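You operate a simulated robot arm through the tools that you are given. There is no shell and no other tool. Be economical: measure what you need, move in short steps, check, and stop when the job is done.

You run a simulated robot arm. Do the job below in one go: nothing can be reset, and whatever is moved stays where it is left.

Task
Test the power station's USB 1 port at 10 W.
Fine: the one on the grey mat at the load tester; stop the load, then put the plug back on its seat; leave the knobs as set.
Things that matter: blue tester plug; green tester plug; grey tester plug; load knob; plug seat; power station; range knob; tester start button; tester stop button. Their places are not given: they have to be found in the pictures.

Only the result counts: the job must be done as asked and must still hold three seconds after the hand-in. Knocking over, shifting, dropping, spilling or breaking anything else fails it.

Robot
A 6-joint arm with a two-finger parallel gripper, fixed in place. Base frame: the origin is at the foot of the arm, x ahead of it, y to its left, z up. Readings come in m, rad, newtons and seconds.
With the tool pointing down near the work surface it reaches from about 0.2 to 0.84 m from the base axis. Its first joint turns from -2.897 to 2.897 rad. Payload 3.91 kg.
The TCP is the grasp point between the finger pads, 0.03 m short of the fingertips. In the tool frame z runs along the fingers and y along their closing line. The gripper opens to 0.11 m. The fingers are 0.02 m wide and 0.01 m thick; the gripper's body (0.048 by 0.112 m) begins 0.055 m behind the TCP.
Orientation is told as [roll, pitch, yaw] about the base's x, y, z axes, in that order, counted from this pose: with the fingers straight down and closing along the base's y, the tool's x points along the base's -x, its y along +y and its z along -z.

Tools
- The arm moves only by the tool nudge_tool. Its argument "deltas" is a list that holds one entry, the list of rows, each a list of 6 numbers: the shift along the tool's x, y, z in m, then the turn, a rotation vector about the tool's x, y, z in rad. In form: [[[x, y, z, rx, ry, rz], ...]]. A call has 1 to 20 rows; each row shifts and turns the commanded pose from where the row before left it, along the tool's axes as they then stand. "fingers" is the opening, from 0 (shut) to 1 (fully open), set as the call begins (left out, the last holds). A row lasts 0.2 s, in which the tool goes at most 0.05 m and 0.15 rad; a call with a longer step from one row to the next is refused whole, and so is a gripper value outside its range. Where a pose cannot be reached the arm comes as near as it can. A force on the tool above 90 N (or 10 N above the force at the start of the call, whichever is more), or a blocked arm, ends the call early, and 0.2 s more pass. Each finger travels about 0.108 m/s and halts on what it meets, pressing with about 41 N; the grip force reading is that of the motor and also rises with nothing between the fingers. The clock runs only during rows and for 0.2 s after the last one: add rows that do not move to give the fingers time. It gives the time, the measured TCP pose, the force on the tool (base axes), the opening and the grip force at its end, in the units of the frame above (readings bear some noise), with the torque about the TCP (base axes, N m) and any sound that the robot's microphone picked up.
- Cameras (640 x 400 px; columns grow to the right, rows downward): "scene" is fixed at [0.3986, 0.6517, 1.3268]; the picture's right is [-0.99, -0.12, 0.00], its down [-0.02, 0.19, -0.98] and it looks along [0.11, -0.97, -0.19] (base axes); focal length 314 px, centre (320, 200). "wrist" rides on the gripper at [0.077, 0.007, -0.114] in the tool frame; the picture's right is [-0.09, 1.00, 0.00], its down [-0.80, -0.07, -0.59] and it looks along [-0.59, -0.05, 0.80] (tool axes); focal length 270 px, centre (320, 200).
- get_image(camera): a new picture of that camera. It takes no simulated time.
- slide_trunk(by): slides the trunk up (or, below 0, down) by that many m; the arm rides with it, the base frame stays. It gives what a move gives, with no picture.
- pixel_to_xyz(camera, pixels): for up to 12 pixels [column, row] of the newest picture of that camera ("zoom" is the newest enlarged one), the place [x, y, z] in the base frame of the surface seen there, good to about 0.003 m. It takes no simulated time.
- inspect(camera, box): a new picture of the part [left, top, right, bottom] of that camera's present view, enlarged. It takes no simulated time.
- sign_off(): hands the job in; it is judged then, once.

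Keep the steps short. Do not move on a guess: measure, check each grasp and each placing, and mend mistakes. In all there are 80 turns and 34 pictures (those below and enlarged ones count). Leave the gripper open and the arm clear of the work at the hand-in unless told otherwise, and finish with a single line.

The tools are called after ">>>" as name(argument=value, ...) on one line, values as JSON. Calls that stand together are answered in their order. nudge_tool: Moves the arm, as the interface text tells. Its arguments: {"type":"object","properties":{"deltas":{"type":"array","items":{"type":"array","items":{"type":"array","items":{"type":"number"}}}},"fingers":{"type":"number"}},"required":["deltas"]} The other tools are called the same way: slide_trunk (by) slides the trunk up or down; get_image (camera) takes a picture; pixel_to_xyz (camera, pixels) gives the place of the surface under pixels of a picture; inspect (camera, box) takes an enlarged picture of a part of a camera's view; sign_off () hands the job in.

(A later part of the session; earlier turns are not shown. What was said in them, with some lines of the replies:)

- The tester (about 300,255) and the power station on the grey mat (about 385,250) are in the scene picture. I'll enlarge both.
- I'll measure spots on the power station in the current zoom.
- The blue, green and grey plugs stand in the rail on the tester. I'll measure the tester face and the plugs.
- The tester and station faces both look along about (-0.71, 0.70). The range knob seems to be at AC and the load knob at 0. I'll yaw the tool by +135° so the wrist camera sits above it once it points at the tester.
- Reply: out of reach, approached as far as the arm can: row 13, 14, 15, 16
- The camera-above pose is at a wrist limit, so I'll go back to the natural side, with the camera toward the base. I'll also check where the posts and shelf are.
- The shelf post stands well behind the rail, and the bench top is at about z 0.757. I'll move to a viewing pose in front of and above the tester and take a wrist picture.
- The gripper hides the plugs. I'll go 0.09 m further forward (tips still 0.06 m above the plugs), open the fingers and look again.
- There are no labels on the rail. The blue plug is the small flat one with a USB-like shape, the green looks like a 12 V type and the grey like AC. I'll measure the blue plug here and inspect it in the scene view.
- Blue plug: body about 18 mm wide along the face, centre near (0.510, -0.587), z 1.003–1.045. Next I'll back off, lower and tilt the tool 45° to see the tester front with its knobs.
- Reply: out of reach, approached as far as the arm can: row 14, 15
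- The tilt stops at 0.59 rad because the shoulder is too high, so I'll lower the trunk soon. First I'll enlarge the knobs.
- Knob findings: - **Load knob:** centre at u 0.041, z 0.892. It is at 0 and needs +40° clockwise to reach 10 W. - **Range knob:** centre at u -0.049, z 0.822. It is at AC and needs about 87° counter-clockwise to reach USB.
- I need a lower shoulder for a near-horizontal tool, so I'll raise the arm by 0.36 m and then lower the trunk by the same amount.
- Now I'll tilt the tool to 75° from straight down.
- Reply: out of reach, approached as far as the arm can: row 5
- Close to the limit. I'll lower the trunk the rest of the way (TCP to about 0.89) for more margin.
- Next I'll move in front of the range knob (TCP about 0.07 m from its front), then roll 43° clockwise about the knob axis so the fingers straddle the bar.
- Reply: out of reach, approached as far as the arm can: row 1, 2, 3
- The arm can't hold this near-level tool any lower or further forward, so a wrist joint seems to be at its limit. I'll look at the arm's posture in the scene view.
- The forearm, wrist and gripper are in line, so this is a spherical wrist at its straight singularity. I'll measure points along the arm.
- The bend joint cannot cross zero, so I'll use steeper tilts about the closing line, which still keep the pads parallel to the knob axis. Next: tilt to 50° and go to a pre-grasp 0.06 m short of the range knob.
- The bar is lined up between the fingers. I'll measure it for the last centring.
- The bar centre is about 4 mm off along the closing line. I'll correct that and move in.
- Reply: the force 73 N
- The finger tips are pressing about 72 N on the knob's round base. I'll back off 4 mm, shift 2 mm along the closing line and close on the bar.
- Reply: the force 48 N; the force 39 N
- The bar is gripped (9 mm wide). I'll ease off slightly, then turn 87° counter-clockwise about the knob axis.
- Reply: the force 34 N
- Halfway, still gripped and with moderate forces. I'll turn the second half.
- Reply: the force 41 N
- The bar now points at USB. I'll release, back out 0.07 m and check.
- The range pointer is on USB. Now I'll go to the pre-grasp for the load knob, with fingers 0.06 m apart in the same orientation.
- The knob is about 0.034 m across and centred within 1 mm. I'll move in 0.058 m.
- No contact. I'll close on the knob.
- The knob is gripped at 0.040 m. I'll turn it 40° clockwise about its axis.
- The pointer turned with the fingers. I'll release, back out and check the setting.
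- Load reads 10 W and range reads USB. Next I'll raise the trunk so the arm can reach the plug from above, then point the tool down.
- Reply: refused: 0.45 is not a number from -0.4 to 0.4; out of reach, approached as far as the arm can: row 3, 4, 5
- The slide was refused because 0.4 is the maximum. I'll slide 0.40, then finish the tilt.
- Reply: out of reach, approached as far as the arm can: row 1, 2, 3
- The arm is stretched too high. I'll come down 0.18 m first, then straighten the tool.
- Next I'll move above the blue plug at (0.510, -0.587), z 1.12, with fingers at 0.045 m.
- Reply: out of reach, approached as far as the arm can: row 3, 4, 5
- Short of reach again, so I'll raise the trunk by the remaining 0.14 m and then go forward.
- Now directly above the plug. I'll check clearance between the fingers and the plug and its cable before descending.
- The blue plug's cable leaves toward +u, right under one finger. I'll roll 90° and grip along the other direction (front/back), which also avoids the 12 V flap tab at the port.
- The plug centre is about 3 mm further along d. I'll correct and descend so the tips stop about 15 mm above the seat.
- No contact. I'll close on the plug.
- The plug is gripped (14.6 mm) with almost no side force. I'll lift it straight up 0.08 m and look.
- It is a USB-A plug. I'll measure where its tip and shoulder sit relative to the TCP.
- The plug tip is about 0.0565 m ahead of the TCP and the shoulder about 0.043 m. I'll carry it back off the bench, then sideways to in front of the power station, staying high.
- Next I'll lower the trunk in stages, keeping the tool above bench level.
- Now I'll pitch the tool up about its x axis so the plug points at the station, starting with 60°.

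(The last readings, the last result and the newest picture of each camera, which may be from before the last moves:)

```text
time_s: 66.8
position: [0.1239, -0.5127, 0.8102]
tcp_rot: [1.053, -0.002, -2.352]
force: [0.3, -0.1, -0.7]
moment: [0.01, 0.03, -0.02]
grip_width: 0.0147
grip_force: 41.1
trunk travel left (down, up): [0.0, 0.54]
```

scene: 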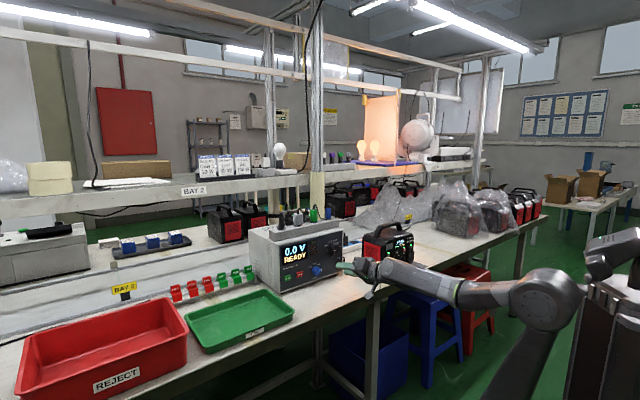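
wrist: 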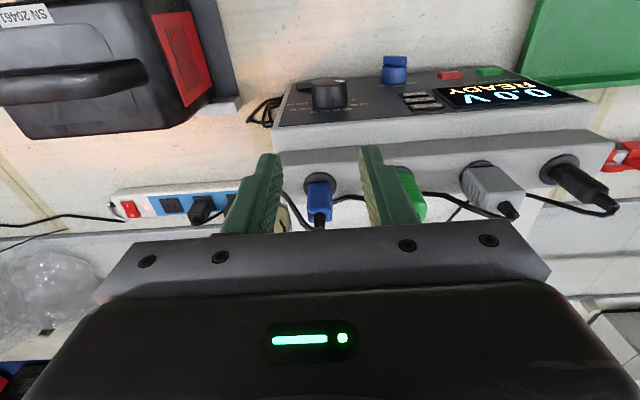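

Going well; now the rest to horizontal.

>>> nudge_tool(deltas=[[[0, 0, 0, -0.13, 0, 0], [0, 0, 0, -0.13, 0, 0], [0, 0, 0, -0.13, 0, 0], [0, 0, 0, -0.129, 0, 0], [0, 0, 0, 0, 0, 0]]])

>>> get_image(camera="wrist")

```text
time_s: 68.0
position: [0.1234, -0.5138, 0.8094]
tcp_rot: [1.57, 0.001, -2.35]
force: [0.4, 0.0, -0.3]
moment: [0.0, -0.01, 0.01]
grip_width: 0.0147
grip_force: 41.5
trunk travel left (down, up): [0.0, 0.54]
```

```text
8 pictures are left
```

wrist: 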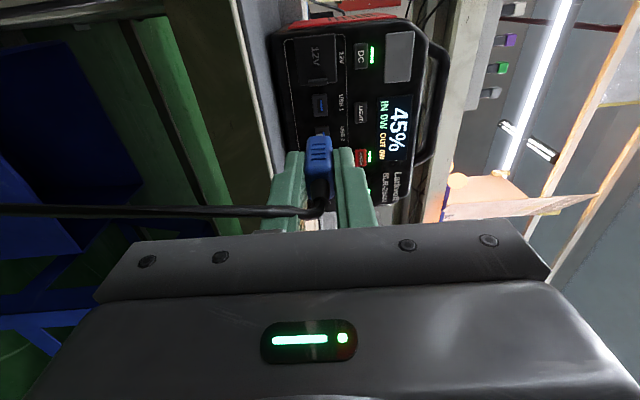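

The plug is level and facing the station; USB 1 shows at (320,104). I'll measure the port and the plug in this view.

>>> pixel_to_xyz(camera="wrist", pixels=[[320, 104], [320, 98], [320, 111], [313, 104], [328, 104], [322, 130], [316, 140], [309, 172], [329, 172], [318, 65], [300, 95], [340, 120]])

>>> inspect(camera="wrist", box=[280, 70, 370, 160])

```text
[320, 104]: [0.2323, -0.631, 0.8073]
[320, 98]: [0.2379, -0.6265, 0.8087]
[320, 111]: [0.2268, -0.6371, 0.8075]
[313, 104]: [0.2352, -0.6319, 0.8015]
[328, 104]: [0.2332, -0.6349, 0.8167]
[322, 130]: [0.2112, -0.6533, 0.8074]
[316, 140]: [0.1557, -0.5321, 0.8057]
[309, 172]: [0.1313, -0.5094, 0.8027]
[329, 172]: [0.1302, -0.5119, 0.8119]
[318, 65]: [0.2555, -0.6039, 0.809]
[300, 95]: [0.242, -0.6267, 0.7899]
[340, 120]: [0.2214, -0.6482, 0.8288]
```

```text
4.44 times, centred on (325, 115) of wrist
```

zoom: 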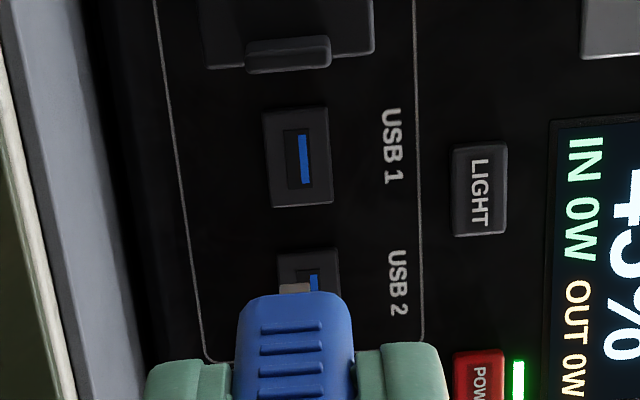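

>>> pixel_to_xyz(camera="zoom", pixels=[[298, 120], [298, 198], [268, 158], [328, 158], [290, 158], [306, 158], [350, 158], [295, 288], [288, 300], [345, 310], [245, 310], [298, 55]])

```text
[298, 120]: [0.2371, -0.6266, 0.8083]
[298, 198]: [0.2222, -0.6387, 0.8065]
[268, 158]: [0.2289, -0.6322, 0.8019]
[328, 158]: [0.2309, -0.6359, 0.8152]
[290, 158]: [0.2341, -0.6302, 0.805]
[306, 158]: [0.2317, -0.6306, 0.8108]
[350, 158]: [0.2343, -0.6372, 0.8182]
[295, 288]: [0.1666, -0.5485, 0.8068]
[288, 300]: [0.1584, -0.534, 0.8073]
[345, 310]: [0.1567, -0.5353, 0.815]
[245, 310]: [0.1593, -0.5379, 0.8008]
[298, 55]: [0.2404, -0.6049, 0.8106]
```

Relative to the plug, the port is about 7.5 mm to the right and 0.5 mm up, and its bezel front is at d 0.610. I'll shift and move to about 15 mm short of the port, then look again.

>>> nudge_tool(deltas=[[[-0.0075, 0.0005, 0, 0, 0, 0], [0, 0, 0.03, 0, 0, 0], [0, 0, 0.03, 0, 0, 0], [0, 0, 0.028, 0, 0, 0], [0, 0, 0, 0, 0, 0]]])

>>> inspect(camera="wrist", box=[270, 70, 380, 180])

```text
time_s: 69.2
position: [0.1811, -0.5805, 0.8115]
tcp_rot: [1.57, 0.0, -2.351]
force: [0.1, 0.6, 0.1]
moment: [0.0, -0.02, 0.03]
grip_width: 0.0146
grip_force: 40.7
trunk travel left (down, up): [0.0, 0.54]
```

```text
3.64 times, centred on (325, 125) of wrist
```

zoom: 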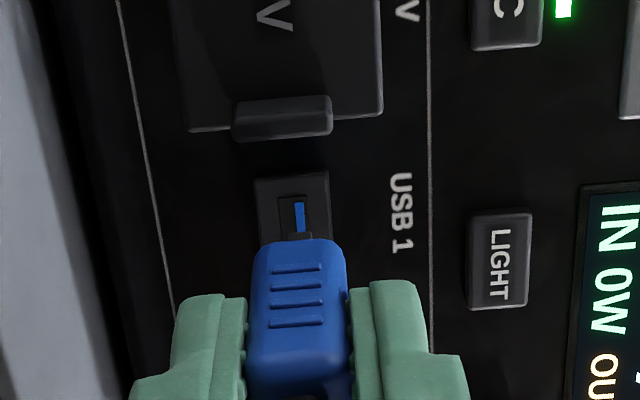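

>>> pixel_to_xyz(camera="zoom", pixels=[[260, 205], [327, 205], [293, 182], [284, 215], [293, 215], [300, 215], [308, 215], [262, 275], [336, 270], [300, 262], [298, 237], [285, 100]])

```text
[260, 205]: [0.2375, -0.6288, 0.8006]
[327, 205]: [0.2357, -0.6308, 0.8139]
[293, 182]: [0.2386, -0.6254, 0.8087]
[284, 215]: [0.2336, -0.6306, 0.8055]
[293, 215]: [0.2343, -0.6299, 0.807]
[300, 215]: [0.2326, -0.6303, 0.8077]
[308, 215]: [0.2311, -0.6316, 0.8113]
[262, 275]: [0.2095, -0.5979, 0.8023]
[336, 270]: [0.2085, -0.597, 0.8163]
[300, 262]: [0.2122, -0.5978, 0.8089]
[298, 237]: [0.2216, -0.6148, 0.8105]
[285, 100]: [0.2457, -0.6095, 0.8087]
```

I'll correct 1.3 mm right and 1.5 mm down, then advance 20 mm gently and read the force.

>>> nudge_tool(deltas=[[[-0.0013, -0.0015, 0, 0, 0, 0], [0, 0, 0.006, 0, 0, 0], [0, 0, 0.006, 0, 0, 0], [0, 0, 0.004, 0, 0, 0], [0, 0, 0.004, 0, 0, 0], [0, 0, 0, 0, 0, 0]]])

```text
time_s: 70.5
position: [0.1956, -0.5955, 0.808]
tcp_rot: [1.57, 0.001, -2.35]
force: [-0.1, -0.4, -1.0]
moment: [-0.01, 0.01, -0.01]
grip_width: 0.0149
grip_force: 41.2
trunk travel left (down, up): [0.0, 0.54]
```

The tip is already past the bezel plane with no force, so it is entering the port. I'll continue in 2 mm steps.

>>> nudge_tool(deltas=[[[0, 0, 0.002, 0, 0, 0], [0, 0, 0.002, 0, 0, 0], [0, 0, 0.002, 0, 0, 0], [0, 0, 0.002, 0, 0, 0], [0, 0, 0, 0, 0, 0]]])

```text
time_s: 71.8
position: [0.1999, -0.5998, 0.8086]
tcp_rot: [1.567, 0.0, -2.35]
force: [-7.2, 13.2, -2.2]
moment: [0.08, 0.03, 0.12]
grip_width: 0.0149
grip_force: 40.6
trunk travel left (down, up): [0.0, 0.54]
```

Contact of about 15 N, so it may be seating. I'll push 3 mm more and look.

>>> nudge_tool(deltas=[[[0, 0, 0.0015, 0, 0, 0], [0, 0, 0.0015, 0, 0, 0], [0, 0, 0, 0, 0, 0]]])

>>> inspect(camera="wrist", box=[270, 70, 380, 180])

```text
time_s: 72.5
position: [0.202, -0.6024, 0.8092]
tcp_rot: [1.568, -0.001, -2.354]
force: [-9.2, 11.8, -4.4]
moment: [0.17, 0.12, -0.3]
grip_width: 0.0146
grip_force: 41.0
trunk travel left (down, up): [0.0, 0.54]
```

```text
3.64 times, centred on (325, 125) of wrist
```

zoom: 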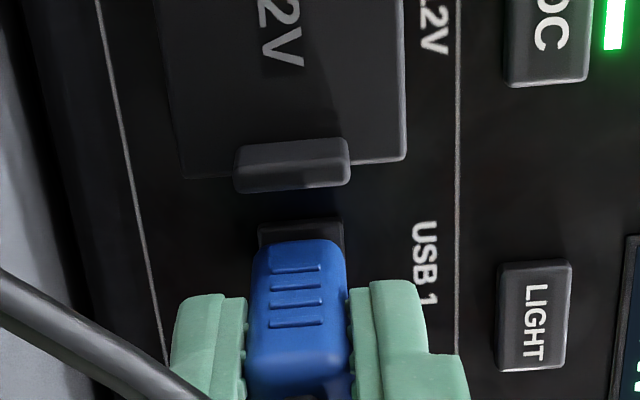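

The plug's shoulder is about at the bezel while the force stays flat. I'll push a little more to make sure it is fully home.

>>> nudge_tool(deltas=[[[0, 0, 0.0015, 0, 0, 0], [0, 0, 0.0015, 0, 0, 0], [0, 0, 0.0015, 0, 0, 0], [0, 0, 0, 0, 0, 0]]])

```text
time_s: 73.5
position: [0.2028, -0.6037, 0.8101]
tcp_rot: [1.571, -0.001, -2.352]
force: [-24.4, 27.7, -7.6]
moment: [0.32, 0.32, 0.3]
grip_width: 0.0146
grip_force: 41.1
trunk travel left (down, up): [0.0, 0.54]
```

Firm stop at 37 N: seated. I'll relax the push, open the fingers and back out 0.1 m.

>>> nudge_tool(deltas=[[[0, 0, -0.003, 0, 0, 0], [0, 0, 0, 0, 0, 0]]])

>>> nudge_tool(deltas=[[[0, 0, 0, 0, 0, 0], [0, 0, 0, 0, 0, 0], [0, 0, -0.03, 0, 0, 0], [0, 0, -0.04, 0, 0, 0], [0, 0, -0.04, 0, 0, 0], [0, 0, 0, 0, 0, 0]]], fingers=0.33)

>>> inspect(camera="scene", box=[270, 225, 420, 295])

```text
time_s: 74.2
position: [0.2021, -0.6046, 0.8107]
tcp_rot: [1.571, -0.001, -2.352]
force: [-12.9, 9.2, -5.5]
moment: [0.21, 0.21, -0.09]
grip_width: 0.0144
grip_force: 41.5
trunk travel left (down, up): [0.0, 0.54]
```

```text
time_s: 75.5
position: [0.1261, -0.5263, 0.8079]
tcp_rot: [1.57, 0.0, -2.35]
force: [0.8, 0.7, -0.3]
moment: [-0.02, 0.03, 0.0]
grip_width: 0.0364
grip_force: 0.0
trunk travel left (down, up): [0.0, 0.54]
```

```text
4.27 times, centred on (345, 260) of scene
```

zoom: 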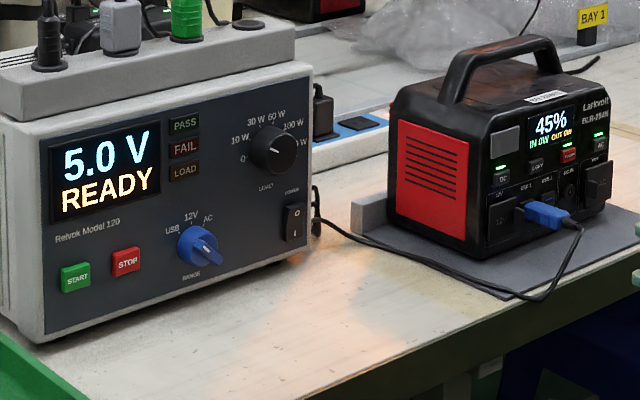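

The display reads 5.0 V READY, so the right plug is in a live port. Next is START at about u -0.177, z 0.827. I'll rise a little, tilt the tool down 45°, close the fingers and travel across in front of the bench.

>>> nudge_tool(deltas=[[[0, 0.045, -0.01, 0, 0, 0], [0, 0.045, 0, 0, 0, 0], [0, 0, 0, 0.131, 0, 0], [0, 0, 0, 0.131, 0, 0], [0, 0, 0, 0.131, 0, 0], [0, 0, 0, 0.131, 0, 0], [0, 0, 0, 0.131, 0, 0], [0, 0, 0, 0.13, 0, 0], [0.046, 0, 0, 0, 0, 0], [0.046, 0, 0, 0, 0, 0], [0.046, 0, 0, 0, 0, 0], [0.046, 0, 0, 0, 0, 0], [0.046, 0, 0, 0, 0, 0], [0.046, 0, 0, 0, 0, 0], [0.046, 0, 0, 0, 0, 0], [0.046, 0, 0, 0, 0, 0], [0.046, 0, 0, 0, 0, 0], [0.046, 0, 0, 0, 0, 0]]], fingers=0)

```text
time_s: 79.3
position: [0.4396, -0.192, 0.8997]
tcp_rot: [0.785, 0.0, -2.351]
force: [0.4, 0.3, -0.1]
moment: [0.01, -0.01, 0.04]
grip_width: 0.0001
grip_force: 37.9
trunk travel left (down, up): [0.0, 0.54]
```

Now to about 15 mm in front of START.

>>> nudge_tool(deltas=[[[0.0003, 0.0208, 0.0346, 0, 0, 0], [0.0003, 0.0208, 0.0346, 0, 0, 0], [0.0003, 0.0208, 0.0346, 0, 0, 0], [0.0003, 0.0208, 0.0346, 0, 0, 0], [0.0003, 0.0208, 0.0346, 0, 0, 0], [0.0003, 0.0208, 0.0346, 0, 0, 0], [0, 0, 0, 0, 0, 0]]])

>>> get_image(camera="wrist")

```text
time_s: 81.0
position: [0.6125, -0.3577, 0.8401]
tcp_rot: [0.783, 0.0, -2.35]
force: [-0.8, -0.2, 0.2]
moment: [0.03, 0.04, -0.01]
grip_width: 0.0
grip_force: 38.0
trunk travel left (down, up): [0.0, 0.54]
```

```text
3 pictures are left
```

wrist: 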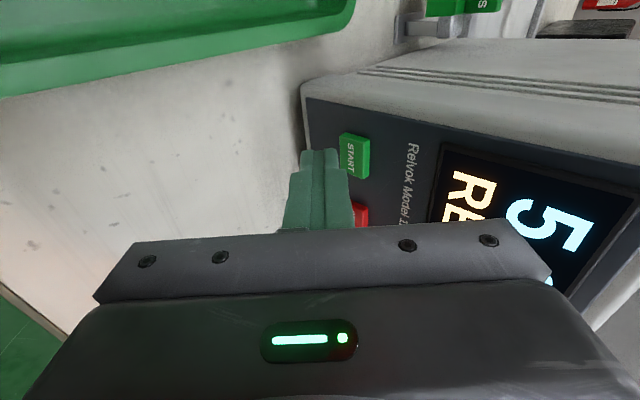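

>>> pixel_to_xyz(camera="wrist", pixels=[[344, 158], [350, 142], [350, 172], [357, 158], [366, 158], [310, 155], [330, 153], [335, 165], [362, 212]])

```text
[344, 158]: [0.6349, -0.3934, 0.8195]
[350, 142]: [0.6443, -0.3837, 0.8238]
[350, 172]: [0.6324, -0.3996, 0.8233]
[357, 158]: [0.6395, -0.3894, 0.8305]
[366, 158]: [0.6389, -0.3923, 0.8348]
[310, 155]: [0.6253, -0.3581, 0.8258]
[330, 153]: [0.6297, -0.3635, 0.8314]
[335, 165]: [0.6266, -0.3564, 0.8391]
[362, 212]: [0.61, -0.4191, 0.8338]
```

START is centred at u -0.176, z 0.827. I'll shift 4 mm and press straight along the face normal in 2.5 mm steps.

>>> nudge_tool(deltas=[[[-0.004, 0, 0, 0, 0, 0], [0, 0.0018, 0.0018, 0, 0, 0], [0, 0.0018, 0.0018, 0, 0, 0], [0, 0.0018, 0.0018, 0, 0, 0], [0, 0.0018, 0.0018, 0, 0, 0], [0, 0.0018, 0.0018, 0, 0, 0]]])

```text
time_s: 82.3
position: [0.6173, -0.3687, 0.8388]
tcp_rot: [0.782, -0.002, -2.351]
force: [0.3, -0.1, -0.5]
moment: [-0.01, -0.01, -0.02]
grip_width: 0.0
grip_force: 37.9
trunk travel left (down, up): [0.0, 0.54]
```

No contact yet; I'll go on.

>>> nudge_tool(deltas=[[[0, 0.0014, 0.0014, 0, 0, 0], [0, 0.0014, 0.0014, 0, 0, 0], [0, 0.0014, 0.0014, 0, 0, 0], [0, 0, 0, 0, 0, 0]]])

```text
time_s: 83.3
position: [0.6207, -0.3733, 0.8398]
tcp_rot: [0.783, 0.0, -2.352]
force: [-0.6, 0.7, -0.5]
moment: [-0.01, 0.01, -0.04]
grip_width: 0.0001
grip_force: 37.6
trunk travel left (down, up): [0.0, 0.54]
heard: click
```

A click was heard. I'll back off 20 mm, shift in front of STOP and let the test run, then look.

>>> nudge_tool(deltas=[[[0, -0.0141, -0.0141, 0, 0, 0], [-0.0265, 0, 0, 0, 0, 0], [-0.0265, 0, 0, 0, 0, 0], [0, 0, 0, 0, 0, 0], [0, 0, 0, 0, 0, 0], [0, 0, 0, 0, 0, 0], [0, 0, 0, 0, 0, 0], [0, 0, 0, 0, 0, 0], [0, 0, 0, 0, 0, 0], [0, 0, 0, 0, 0, 0], [0, 0, 0, 0, 0, 0], [0, 0, 0, 0, 0, 0], [0, 0, 0, 0, 0, 0], [0, 0, 0, 0, 0, 0], [0, 0, 0, 0, 0, 0], [0, 0, 0, 0, 0, 0], [0, 0, 0, 0, 0, 0], [0, 0, 0, 0, 0, 0]]])

>>> get_image(camera="wrist")

```text
time_s: 87.2
position: [0.5683, -0.3967, 0.8392]
tcp_rot: [0.783, 0.0, -2.35]
force: [-0.1, -0.4, 1.1]
moment: [0.03, 0.0, 0.04]
grip_width: 0.0001
grip_force: 37.3
trunk travel left (down, up): [0.0, 0.54]
```

```text
2 pictures are left
```

wrist: 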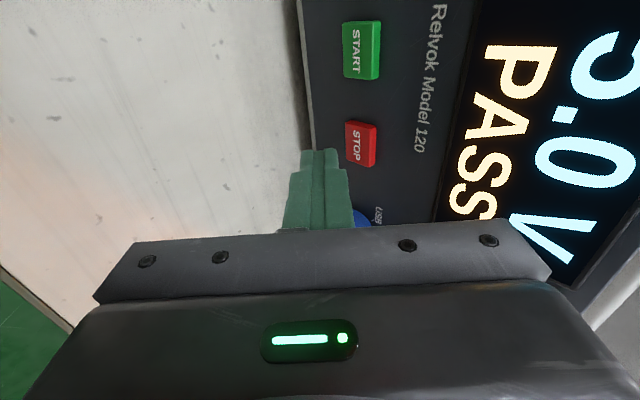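

PASS shows. I'll press STOP now: shift 4 mm left and advance about 22 mm along the normal.

>>> nudge_tool(deltas=[[[0.004, 0, 0, 0, 0, 0], [0, 0.004, 0.004, 0, 0, 0], [0, 0.004, 0.004, 0, 0, 0], [0, 0.0018, 0.0018, 0, 0, 0], [0, 0.0014, 0.0014, 0, 0, 0], [0, 0.0014, 0.0014, 0, 0, 0], [0, 0.0014, 0.0014, 0, 0, 0], [0, 0, 0, 0, 0, 0]]])

```text
time_s: 89.0
position: [0.5862, -0.4082, 0.8399]
tcp_rot: [0.784, 0.0, -2.352]
force: [-1.1, 1.5, 0.7]
moment: [0.02, 0.01, 0.0]
grip_width: 0.0002
grip_force: 37.9
trunk travel left (down, up): [0.0, 0.54]
heard: click
```

Click heard; the load should be stopped. I'll back away and travel back to in front of the station.

>>> nudge_tool(deltas=[[[0, -0.0199, -0.032, 0, 0, 0], [0, -0.0199, -0.032, 0, 0, 0], [0, -0.0199, -0.032, 0, 0, 0], [0, -0.0199, -0.032, 0, 0, 0], [0, -0.0199, -0.032, 0, 0, 0], [0, -0.0199, -0.032, 0, 0, 0], [0, -0.0199, -0.032, 0, 0, 0], [-0.0455, 0, 0, 0, 0, 0], [-0.0455, 0, 0, 0, 0, 0], [-0.0455, 0, 0, 0, 0, 0], [-0.0455, 0, 0, 0, 0, 0], [-0.0455, 0, 0, 0, 0, 0], [-0.0455, 0, 0, 0, 0, 0], [-0.0455, 0, 0, 0, 0, 0], [-0.0455, 0, 0, 0, 0, 0], [-0.0455, 0, 0, 0, 0, 0]]])

>>> nudge_tool(deltas=[[[0, 0, 0, -0.131, 0, 0], [0, 0, 0, -0.131, 0, 0], [0, 0, 0, -0.131, 0, 0], [0, 0, 0, -0.131, 0, 0], [0, 0, 0, -0.131, 0, 0], [0, 0, 0, -0.131, 0, 0], [0, 0, 0, 0, 0, 0]]], fingers=0.36)

```text
time_s: 92.3
position: [0.1158, -0.516, 0.9017]
tcp_rot: [0.784, -0.001, -2.35]
force: [-0.1, -0.1, 0.5]
moment: [-0.01, 0.07, -0.05]
grip_width: 0.0
grip_force: 37.5
trunk travel left (down, up): [0.0, 0.54]
```

```text
time_s: 94.0
position: [0.1159, -0.5167, 0.9006]
tcp_rot: [1.572, -0.001, -2.351]
force: [0.1, -0.4, 0.4]
moment: [-0.02, -0.04, 0.03]
grip_width: 0.0396
grip_force: 0.1
trunk travel left (down, up): [0.0, 0.54]
```

Level again. I'll go down to plug height and straight forward onto the plug at the recorded pose, fingers 0.04 m apart.

>>> nudge_tool(deltas=[[[-0.001, -0.0455, 0, 0, 0, 0], [0, -0.0455, 0, 0, 0, 0], [0, 0, 0.03, 0, 0, 0], [0, 0, 0.03, 0, 0, 0], [0, 0, 0.03, 0, 0, 0], [0, 0, 0.02, 0, 0, 0], [0, 0, 0.0115, 0, 0, 0], [0, 0, 0, 0, 0, 0]]])

```text
time_s: 95.8
position: [0.2021, -0.6042, 0.8088]
tcp_rot: [1.571, 0.0, -2.349]
force: [0.0, -0.7, -0.6]
moment: [0.03, 0.02, -0.03]
grip_width: 0.0396
grip_force: 0.1
trunk travel left (down, up): [0.0, 0.54]
```

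At the recorded pose with no contact. I'll close.

>>> nudge_tool(deltas=[[[0, 0, 0, 0, 0, 0], [0, 0, 0, 0, 0, 0], [0, 0, 0, 0, 0, 0]]], fingers=0)

```text
time_s: 96.5
position: [0.2017, -0.605, 0.8084]
tcp_rot: [1.569, 0.0, -2.35]
force: [0.0, 1.7, -5.3]
moment: [0.09, 0.08, -0.03]
grip_width: 0.0146
grip_force: 41.2
trunk travel left (down, up): [0.0, 0.54]
```

Gripped at 14.6 mm. I'll pull straight out, slowly at first.

>>> nudge_tool(deltas=[[[0, 0, -0.005, 0, 0, 0], [0, 0, -0.005, 0, 0, 0], [0, 0, -0.01, 0, 0, 0], [0, 0, -0.03, 0, 0, 0], [0, 0, -0.035, 0, 0, 0], [0, 0, -0.035, 0, 0, 0], [0, 0, 0, 0, 0, 0]]])

```text
time_s: 98.2
position: [0.1151, -0.5181, 0.809]
tcp_rot: [1.572, 0.001, -2.35]
force: [0.4, 0.1, -0.6]
moment: [-0.02, 0.0, -0.02]
grip_width: 0.0149
grip_force: 40.9
trunk travel left (down, up): [0.0, 0.54]
```

The plug is out and still held. I'll pitch the tool back to straight down, then raise the trunk.

>>> nudge_tool(deltas=[[[0, 0, 0, 0.131, 0, 0], [0, 0, 0, 0.131, 0, 0], [0, 0, 0, 0.131, 0, 0], [0, 0, 0, 0.131, 0, 0], [0, 0, 0, 0.131, 0, 0], [0, 0, 0, 0.131, 0, 0], [0, 0, 0, 0.131, 0, 0], [0, 0, 0, 0.131, 0, 0], [0, 0, 0, 0.131, 0, 0], [0, 0, 0, 0.131, 0, 0], [0, 0, 0, 0.131, 0, 0], [0, 0, 0, 0.1305, 0, 0], [0, 0, 0, 0, 0, 0]]])

>>> slide_trunk(by=0.4)

>>> slide_trunk(by=0.14)

```text
time_s: 101.0
position: [0.1163, -0.521, 0.8088]
tcp_rot: [-0.003, -0.001, -2.351]
force: [0.7, -0.4, 0.5]
moment: [-0.02, 0.01, 0.01]
grip_width: 0.0147
grip_force: 41.3
trunk travel left (down, up): [0.0, 0.54]
```

```text
time_s: 104.8
position: [0.1152, -0.5201, 1.2086]
tcp_rot: [-0.001, 0.001, -2.35]
force: [-0.1, -0.4, -0.2]
moment: [-0.02, -0.01, -0.02]
grip_width: 0.0146
grip_force: 40.9
trunk travel left (down, up): [-0.4, 0.14]
```

```text
time_s: 106.5
position: [0.1154, -0.5189, 1.3493]
tcp_rot: [-0.002, 0.001, -2.351]
force: [0.1, 0.3, 0.3]
moment: [0.0, -0.01, 0.0]
grip_width: 0.0147
grip_force: 41.1
trunk travel left (down, up): [-0.54, 0.0]
```

Now back above the seat in reverse order: down to z 1.128, across, then forward.

>>> nudge_tool(deltas=[[[0, 0, 0.0443, 0, 0, 0], [0, 0, 0.0443, 0, 0, 0], [0, 0, 0.0443, 0, 0, 0], [0, 0, 0.0443, 0, 0, 0], [0, 0, 0.0443, 0, 0, 0], [0.0459, 0, 0, 0, 0, 0], [0.0459, 0, 0, 0, 0, 0], [0.0459, 0, 0, 0, 0, 0], [0.0459, 0, 0, 0, 0, 0], [0.0459, 0, 0, 0, 0, 0], [0, 0.047, 0, 0, 0, 0], [0, 0.047, 0, 0, 0, 0], [0, 0.047, 0, 0, 0, 0], [0, 0.047, 0, 0, 0, 0], [0, 0.047, 0, 0, 0, 0], [0, 0.047, 0, 0, 0, 0], [0, 0.047, 0, 0, 0, 0], [0, 0, 0, 0, 0, 0]]])

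>>> nudge_tool(deltas=[[[0, 0, 0, 0, 0, 0]]])

>>> nudge_tool(deltas=[[[0, 0, 0, 0, 0, 0]]])

```text
time_s: 110.2
position: [0.5107, -0.5876, 1.125]
tcp_rot: [-0.003, 0.0, -2.352]
force: [0.6, -0.5, -1.0]
moment: [0.01, -0.04, 0.0]
grip_width: 0.0148
grip_force: 41.1
trunk travel left (down, up): [-0.54, 0.0]
```

```text
time_s: 110.7
position: [0.5108, -0.5876, 1.125]
tcp_rot: [-0.002, 0.0, -2.352]
force: [-0.4, 0.1, -0.8]
moment: [-0.01, -0.02, -0.02]
grip_width: 0.0147
grip_force: 41.3
trunk travel left (down, up): [-0.54, 0.0]
```

```text
time_s: 111.0
position: [0.5113, -0.5871, 1.1236]
tcp_rot: [-0.003, 0.001, -2.353]
force: [0.5, 0.1, 0.5]
moment: [0.02, 0.01, -0.01]
grip_width: 0.0146
grip_force: 40.7
trunk travel left (down, up): [-0.54, 0.0]
```

Averaged, I'm about 2 mm short in both directions. I'll correct and descend to just above the seat.

>>> nudge_tool(deltas=[[[-0.0019, 0.0018, 0, 0, 0, 0], [0, 0, 0.02, 0, 0, 0], [0, 0, 0.02, 0, 0, 0], [0, 0, 0.012, 0, 0, 0], [0, 0, 0, 0, 0, 0]]])

>>> inspect(camera="scene", box=[275, 195, 365, 285])

```text
time_s: 112.2
position: [0.5125, -0.5908, 1.0739]
tcp_rot: [-0.001, 0.0, -2.351]
force: [0.6, -0.1, 0.2]
moment: [0.01, 0.03, 0.04]
grip_width: 0.0146
grip_force: 41.2
trunk travel left (down, up): [-0.54, 0.0]
```

```text
4.44 times, centred on (320, 240) of scene
```

zoom: 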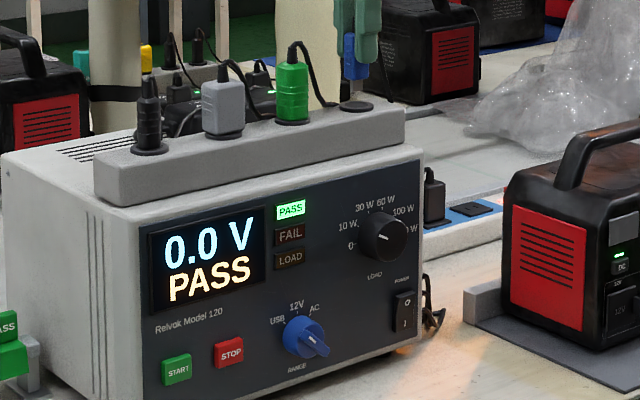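

PASS is lit, LOAD is off and the plug is centred above its seat. I'll lower it gently, watching the force.

>>> nudge_tool(deltas=[[[0, 0, 0.006, 0, 0, 0], [0, 0, 0.005, 0, 0, 0], [0, 0, 0.004, 0, 0, 0], [0, 0, 0.003, 0, 0, 0], [0, 0, 0.002, 0, 0, 0], [0, 0, 0, 0, 0, 0]]])

```text
time_s: 113.7
position: [0.5109, -0.5893, 1.0546]
tcp_rot: [-0.002, 0.0, -2.35]
force: [-0.8, 1.0, -0.4]
moment: [-0.01, 0.01, -0.01]
grip_width: 0.0145
grip_force: 41.2
trunk travel left (down, up): [-0.54, 0.0]
```

>>> nudge_tool(deltas=[[[0, 0, 0.002, 0, 0, 0], [0, 0, 0.002, 0, 0, 0], [0, 0, 0.0015, 0, 0, 0], [0, 0, 0, 0, 0, 0]]])

```text
time_s: 114.7
position: [0.5094, -0.5899, 1.0514]
tcp_rot: [0.0, -0.001, -2.351]
force: [1.7, -3.0, 8.0]
moment: [0.06, 0.0, -0.01]
grip_width: 0.0147
grip_force: 41.2
trunk travel left (down, up): [-0.54, 0.0]
```

8 N upward at about 2 mm above the original height. I'll press 2–3 mm more to seat it.

>>> nudge_tool(deltas=[[[0, 0, 0.0015, 0, 0, 0], [0, 0, 0.0015, 0, 0, 0], [0, 0, 0, 0, 0, 0]]])

```text
time_s: 115.5
position: [0.5093, -0.5891, 1.0484]
tcp_rot: [0.004, -0.002, -2.351]
force: [0.6, -0.9, 22.0]
moment: [-0.07, 0.01, 0.02]
grip_width: 0.0149
grip_force: 40.8
trunk travel left (down, up): [-0.54, 0.0]
```

Back at the original height with a firm stop, so it is seated. I'll open and rise 0.1 m, then check with the last picture.

>>> nudge_tool(deltas=[[[0, 0, -0.0012, 0, 0, 0], [0, 0, 0, 0, 0, 0]]])

>>> nudge_tool(deltas=[[[0, 0, 0, 0, 0, 0], [0, 0, 0, 0, 0, 0], [0, 0, -0.01, 0, 0, 0], [0, 0, -0.02, 0, 0, 0], [0, 0, -0.035, 0, 0, 0], [0, 0, -0.035, 0, 0, 0], [0, -0.04, 0, 0, 0, 0], [0, -0.04, 0, 0, 0, 0], [0, -0.04, 0, 0, 0, 0], [0, -0.04, 0, 0, 0, 0], [0, -0.04, 0, 0, 0, 0], [0, -0.04, 0, 0, 0, 0]]], fingers=0.4)

>>> inspect(camera="scene", box=[275, 200, 365, 285])

```text
time_s: 116.0
position: [0.5086, -0.5885, 1.049]
tcp_rot: [0.0, -0.001, -2.352]
force: [0.4, -4.2, 19.7]
moment: [-0.24, 0.01, 0.01]
grip_width: 0.015
grip_force: 40.6
trunk travel left (down, up): [-0.54, 0.0]
```

```text
time_s: 118.7
position: [0.3379, -0.4207, 1.1486]
tcp_rot: [-0.001, 0.0, -2.351]
force: [-0.3, -0.3, -0.1]
moment: [0.01, -0.01, 0.01]
grip_width: 0.0444
grip_force: 0.0
trunk travel left (down, up): [-0.54, 0.0]
```

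```text
4.71 times, centred on (320, 242) of scene
5 turns are left
```

zoom: 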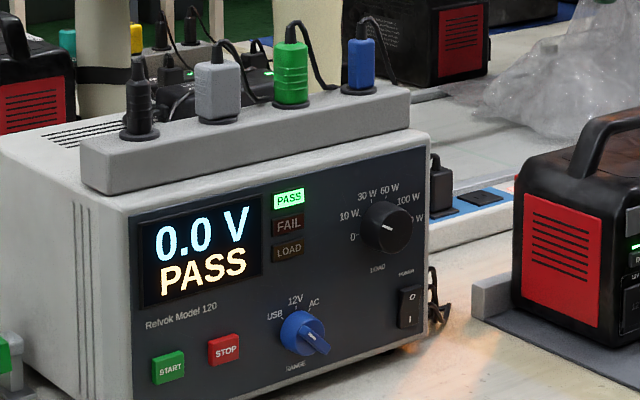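

The blue plug is upright in its seat, the tester shows PASS with LOAD off and the knobs are as set. The gripper is open and clear, so I'm handing in.

>>> sign_off()

```text
The job is handed in.
```

The USB 1 port on the grey-mat power station was tested at 10 W and the tester showed PASS; the load is stopped, the blue plug is back in its seat, and the knobs are left on USB and 10 W.
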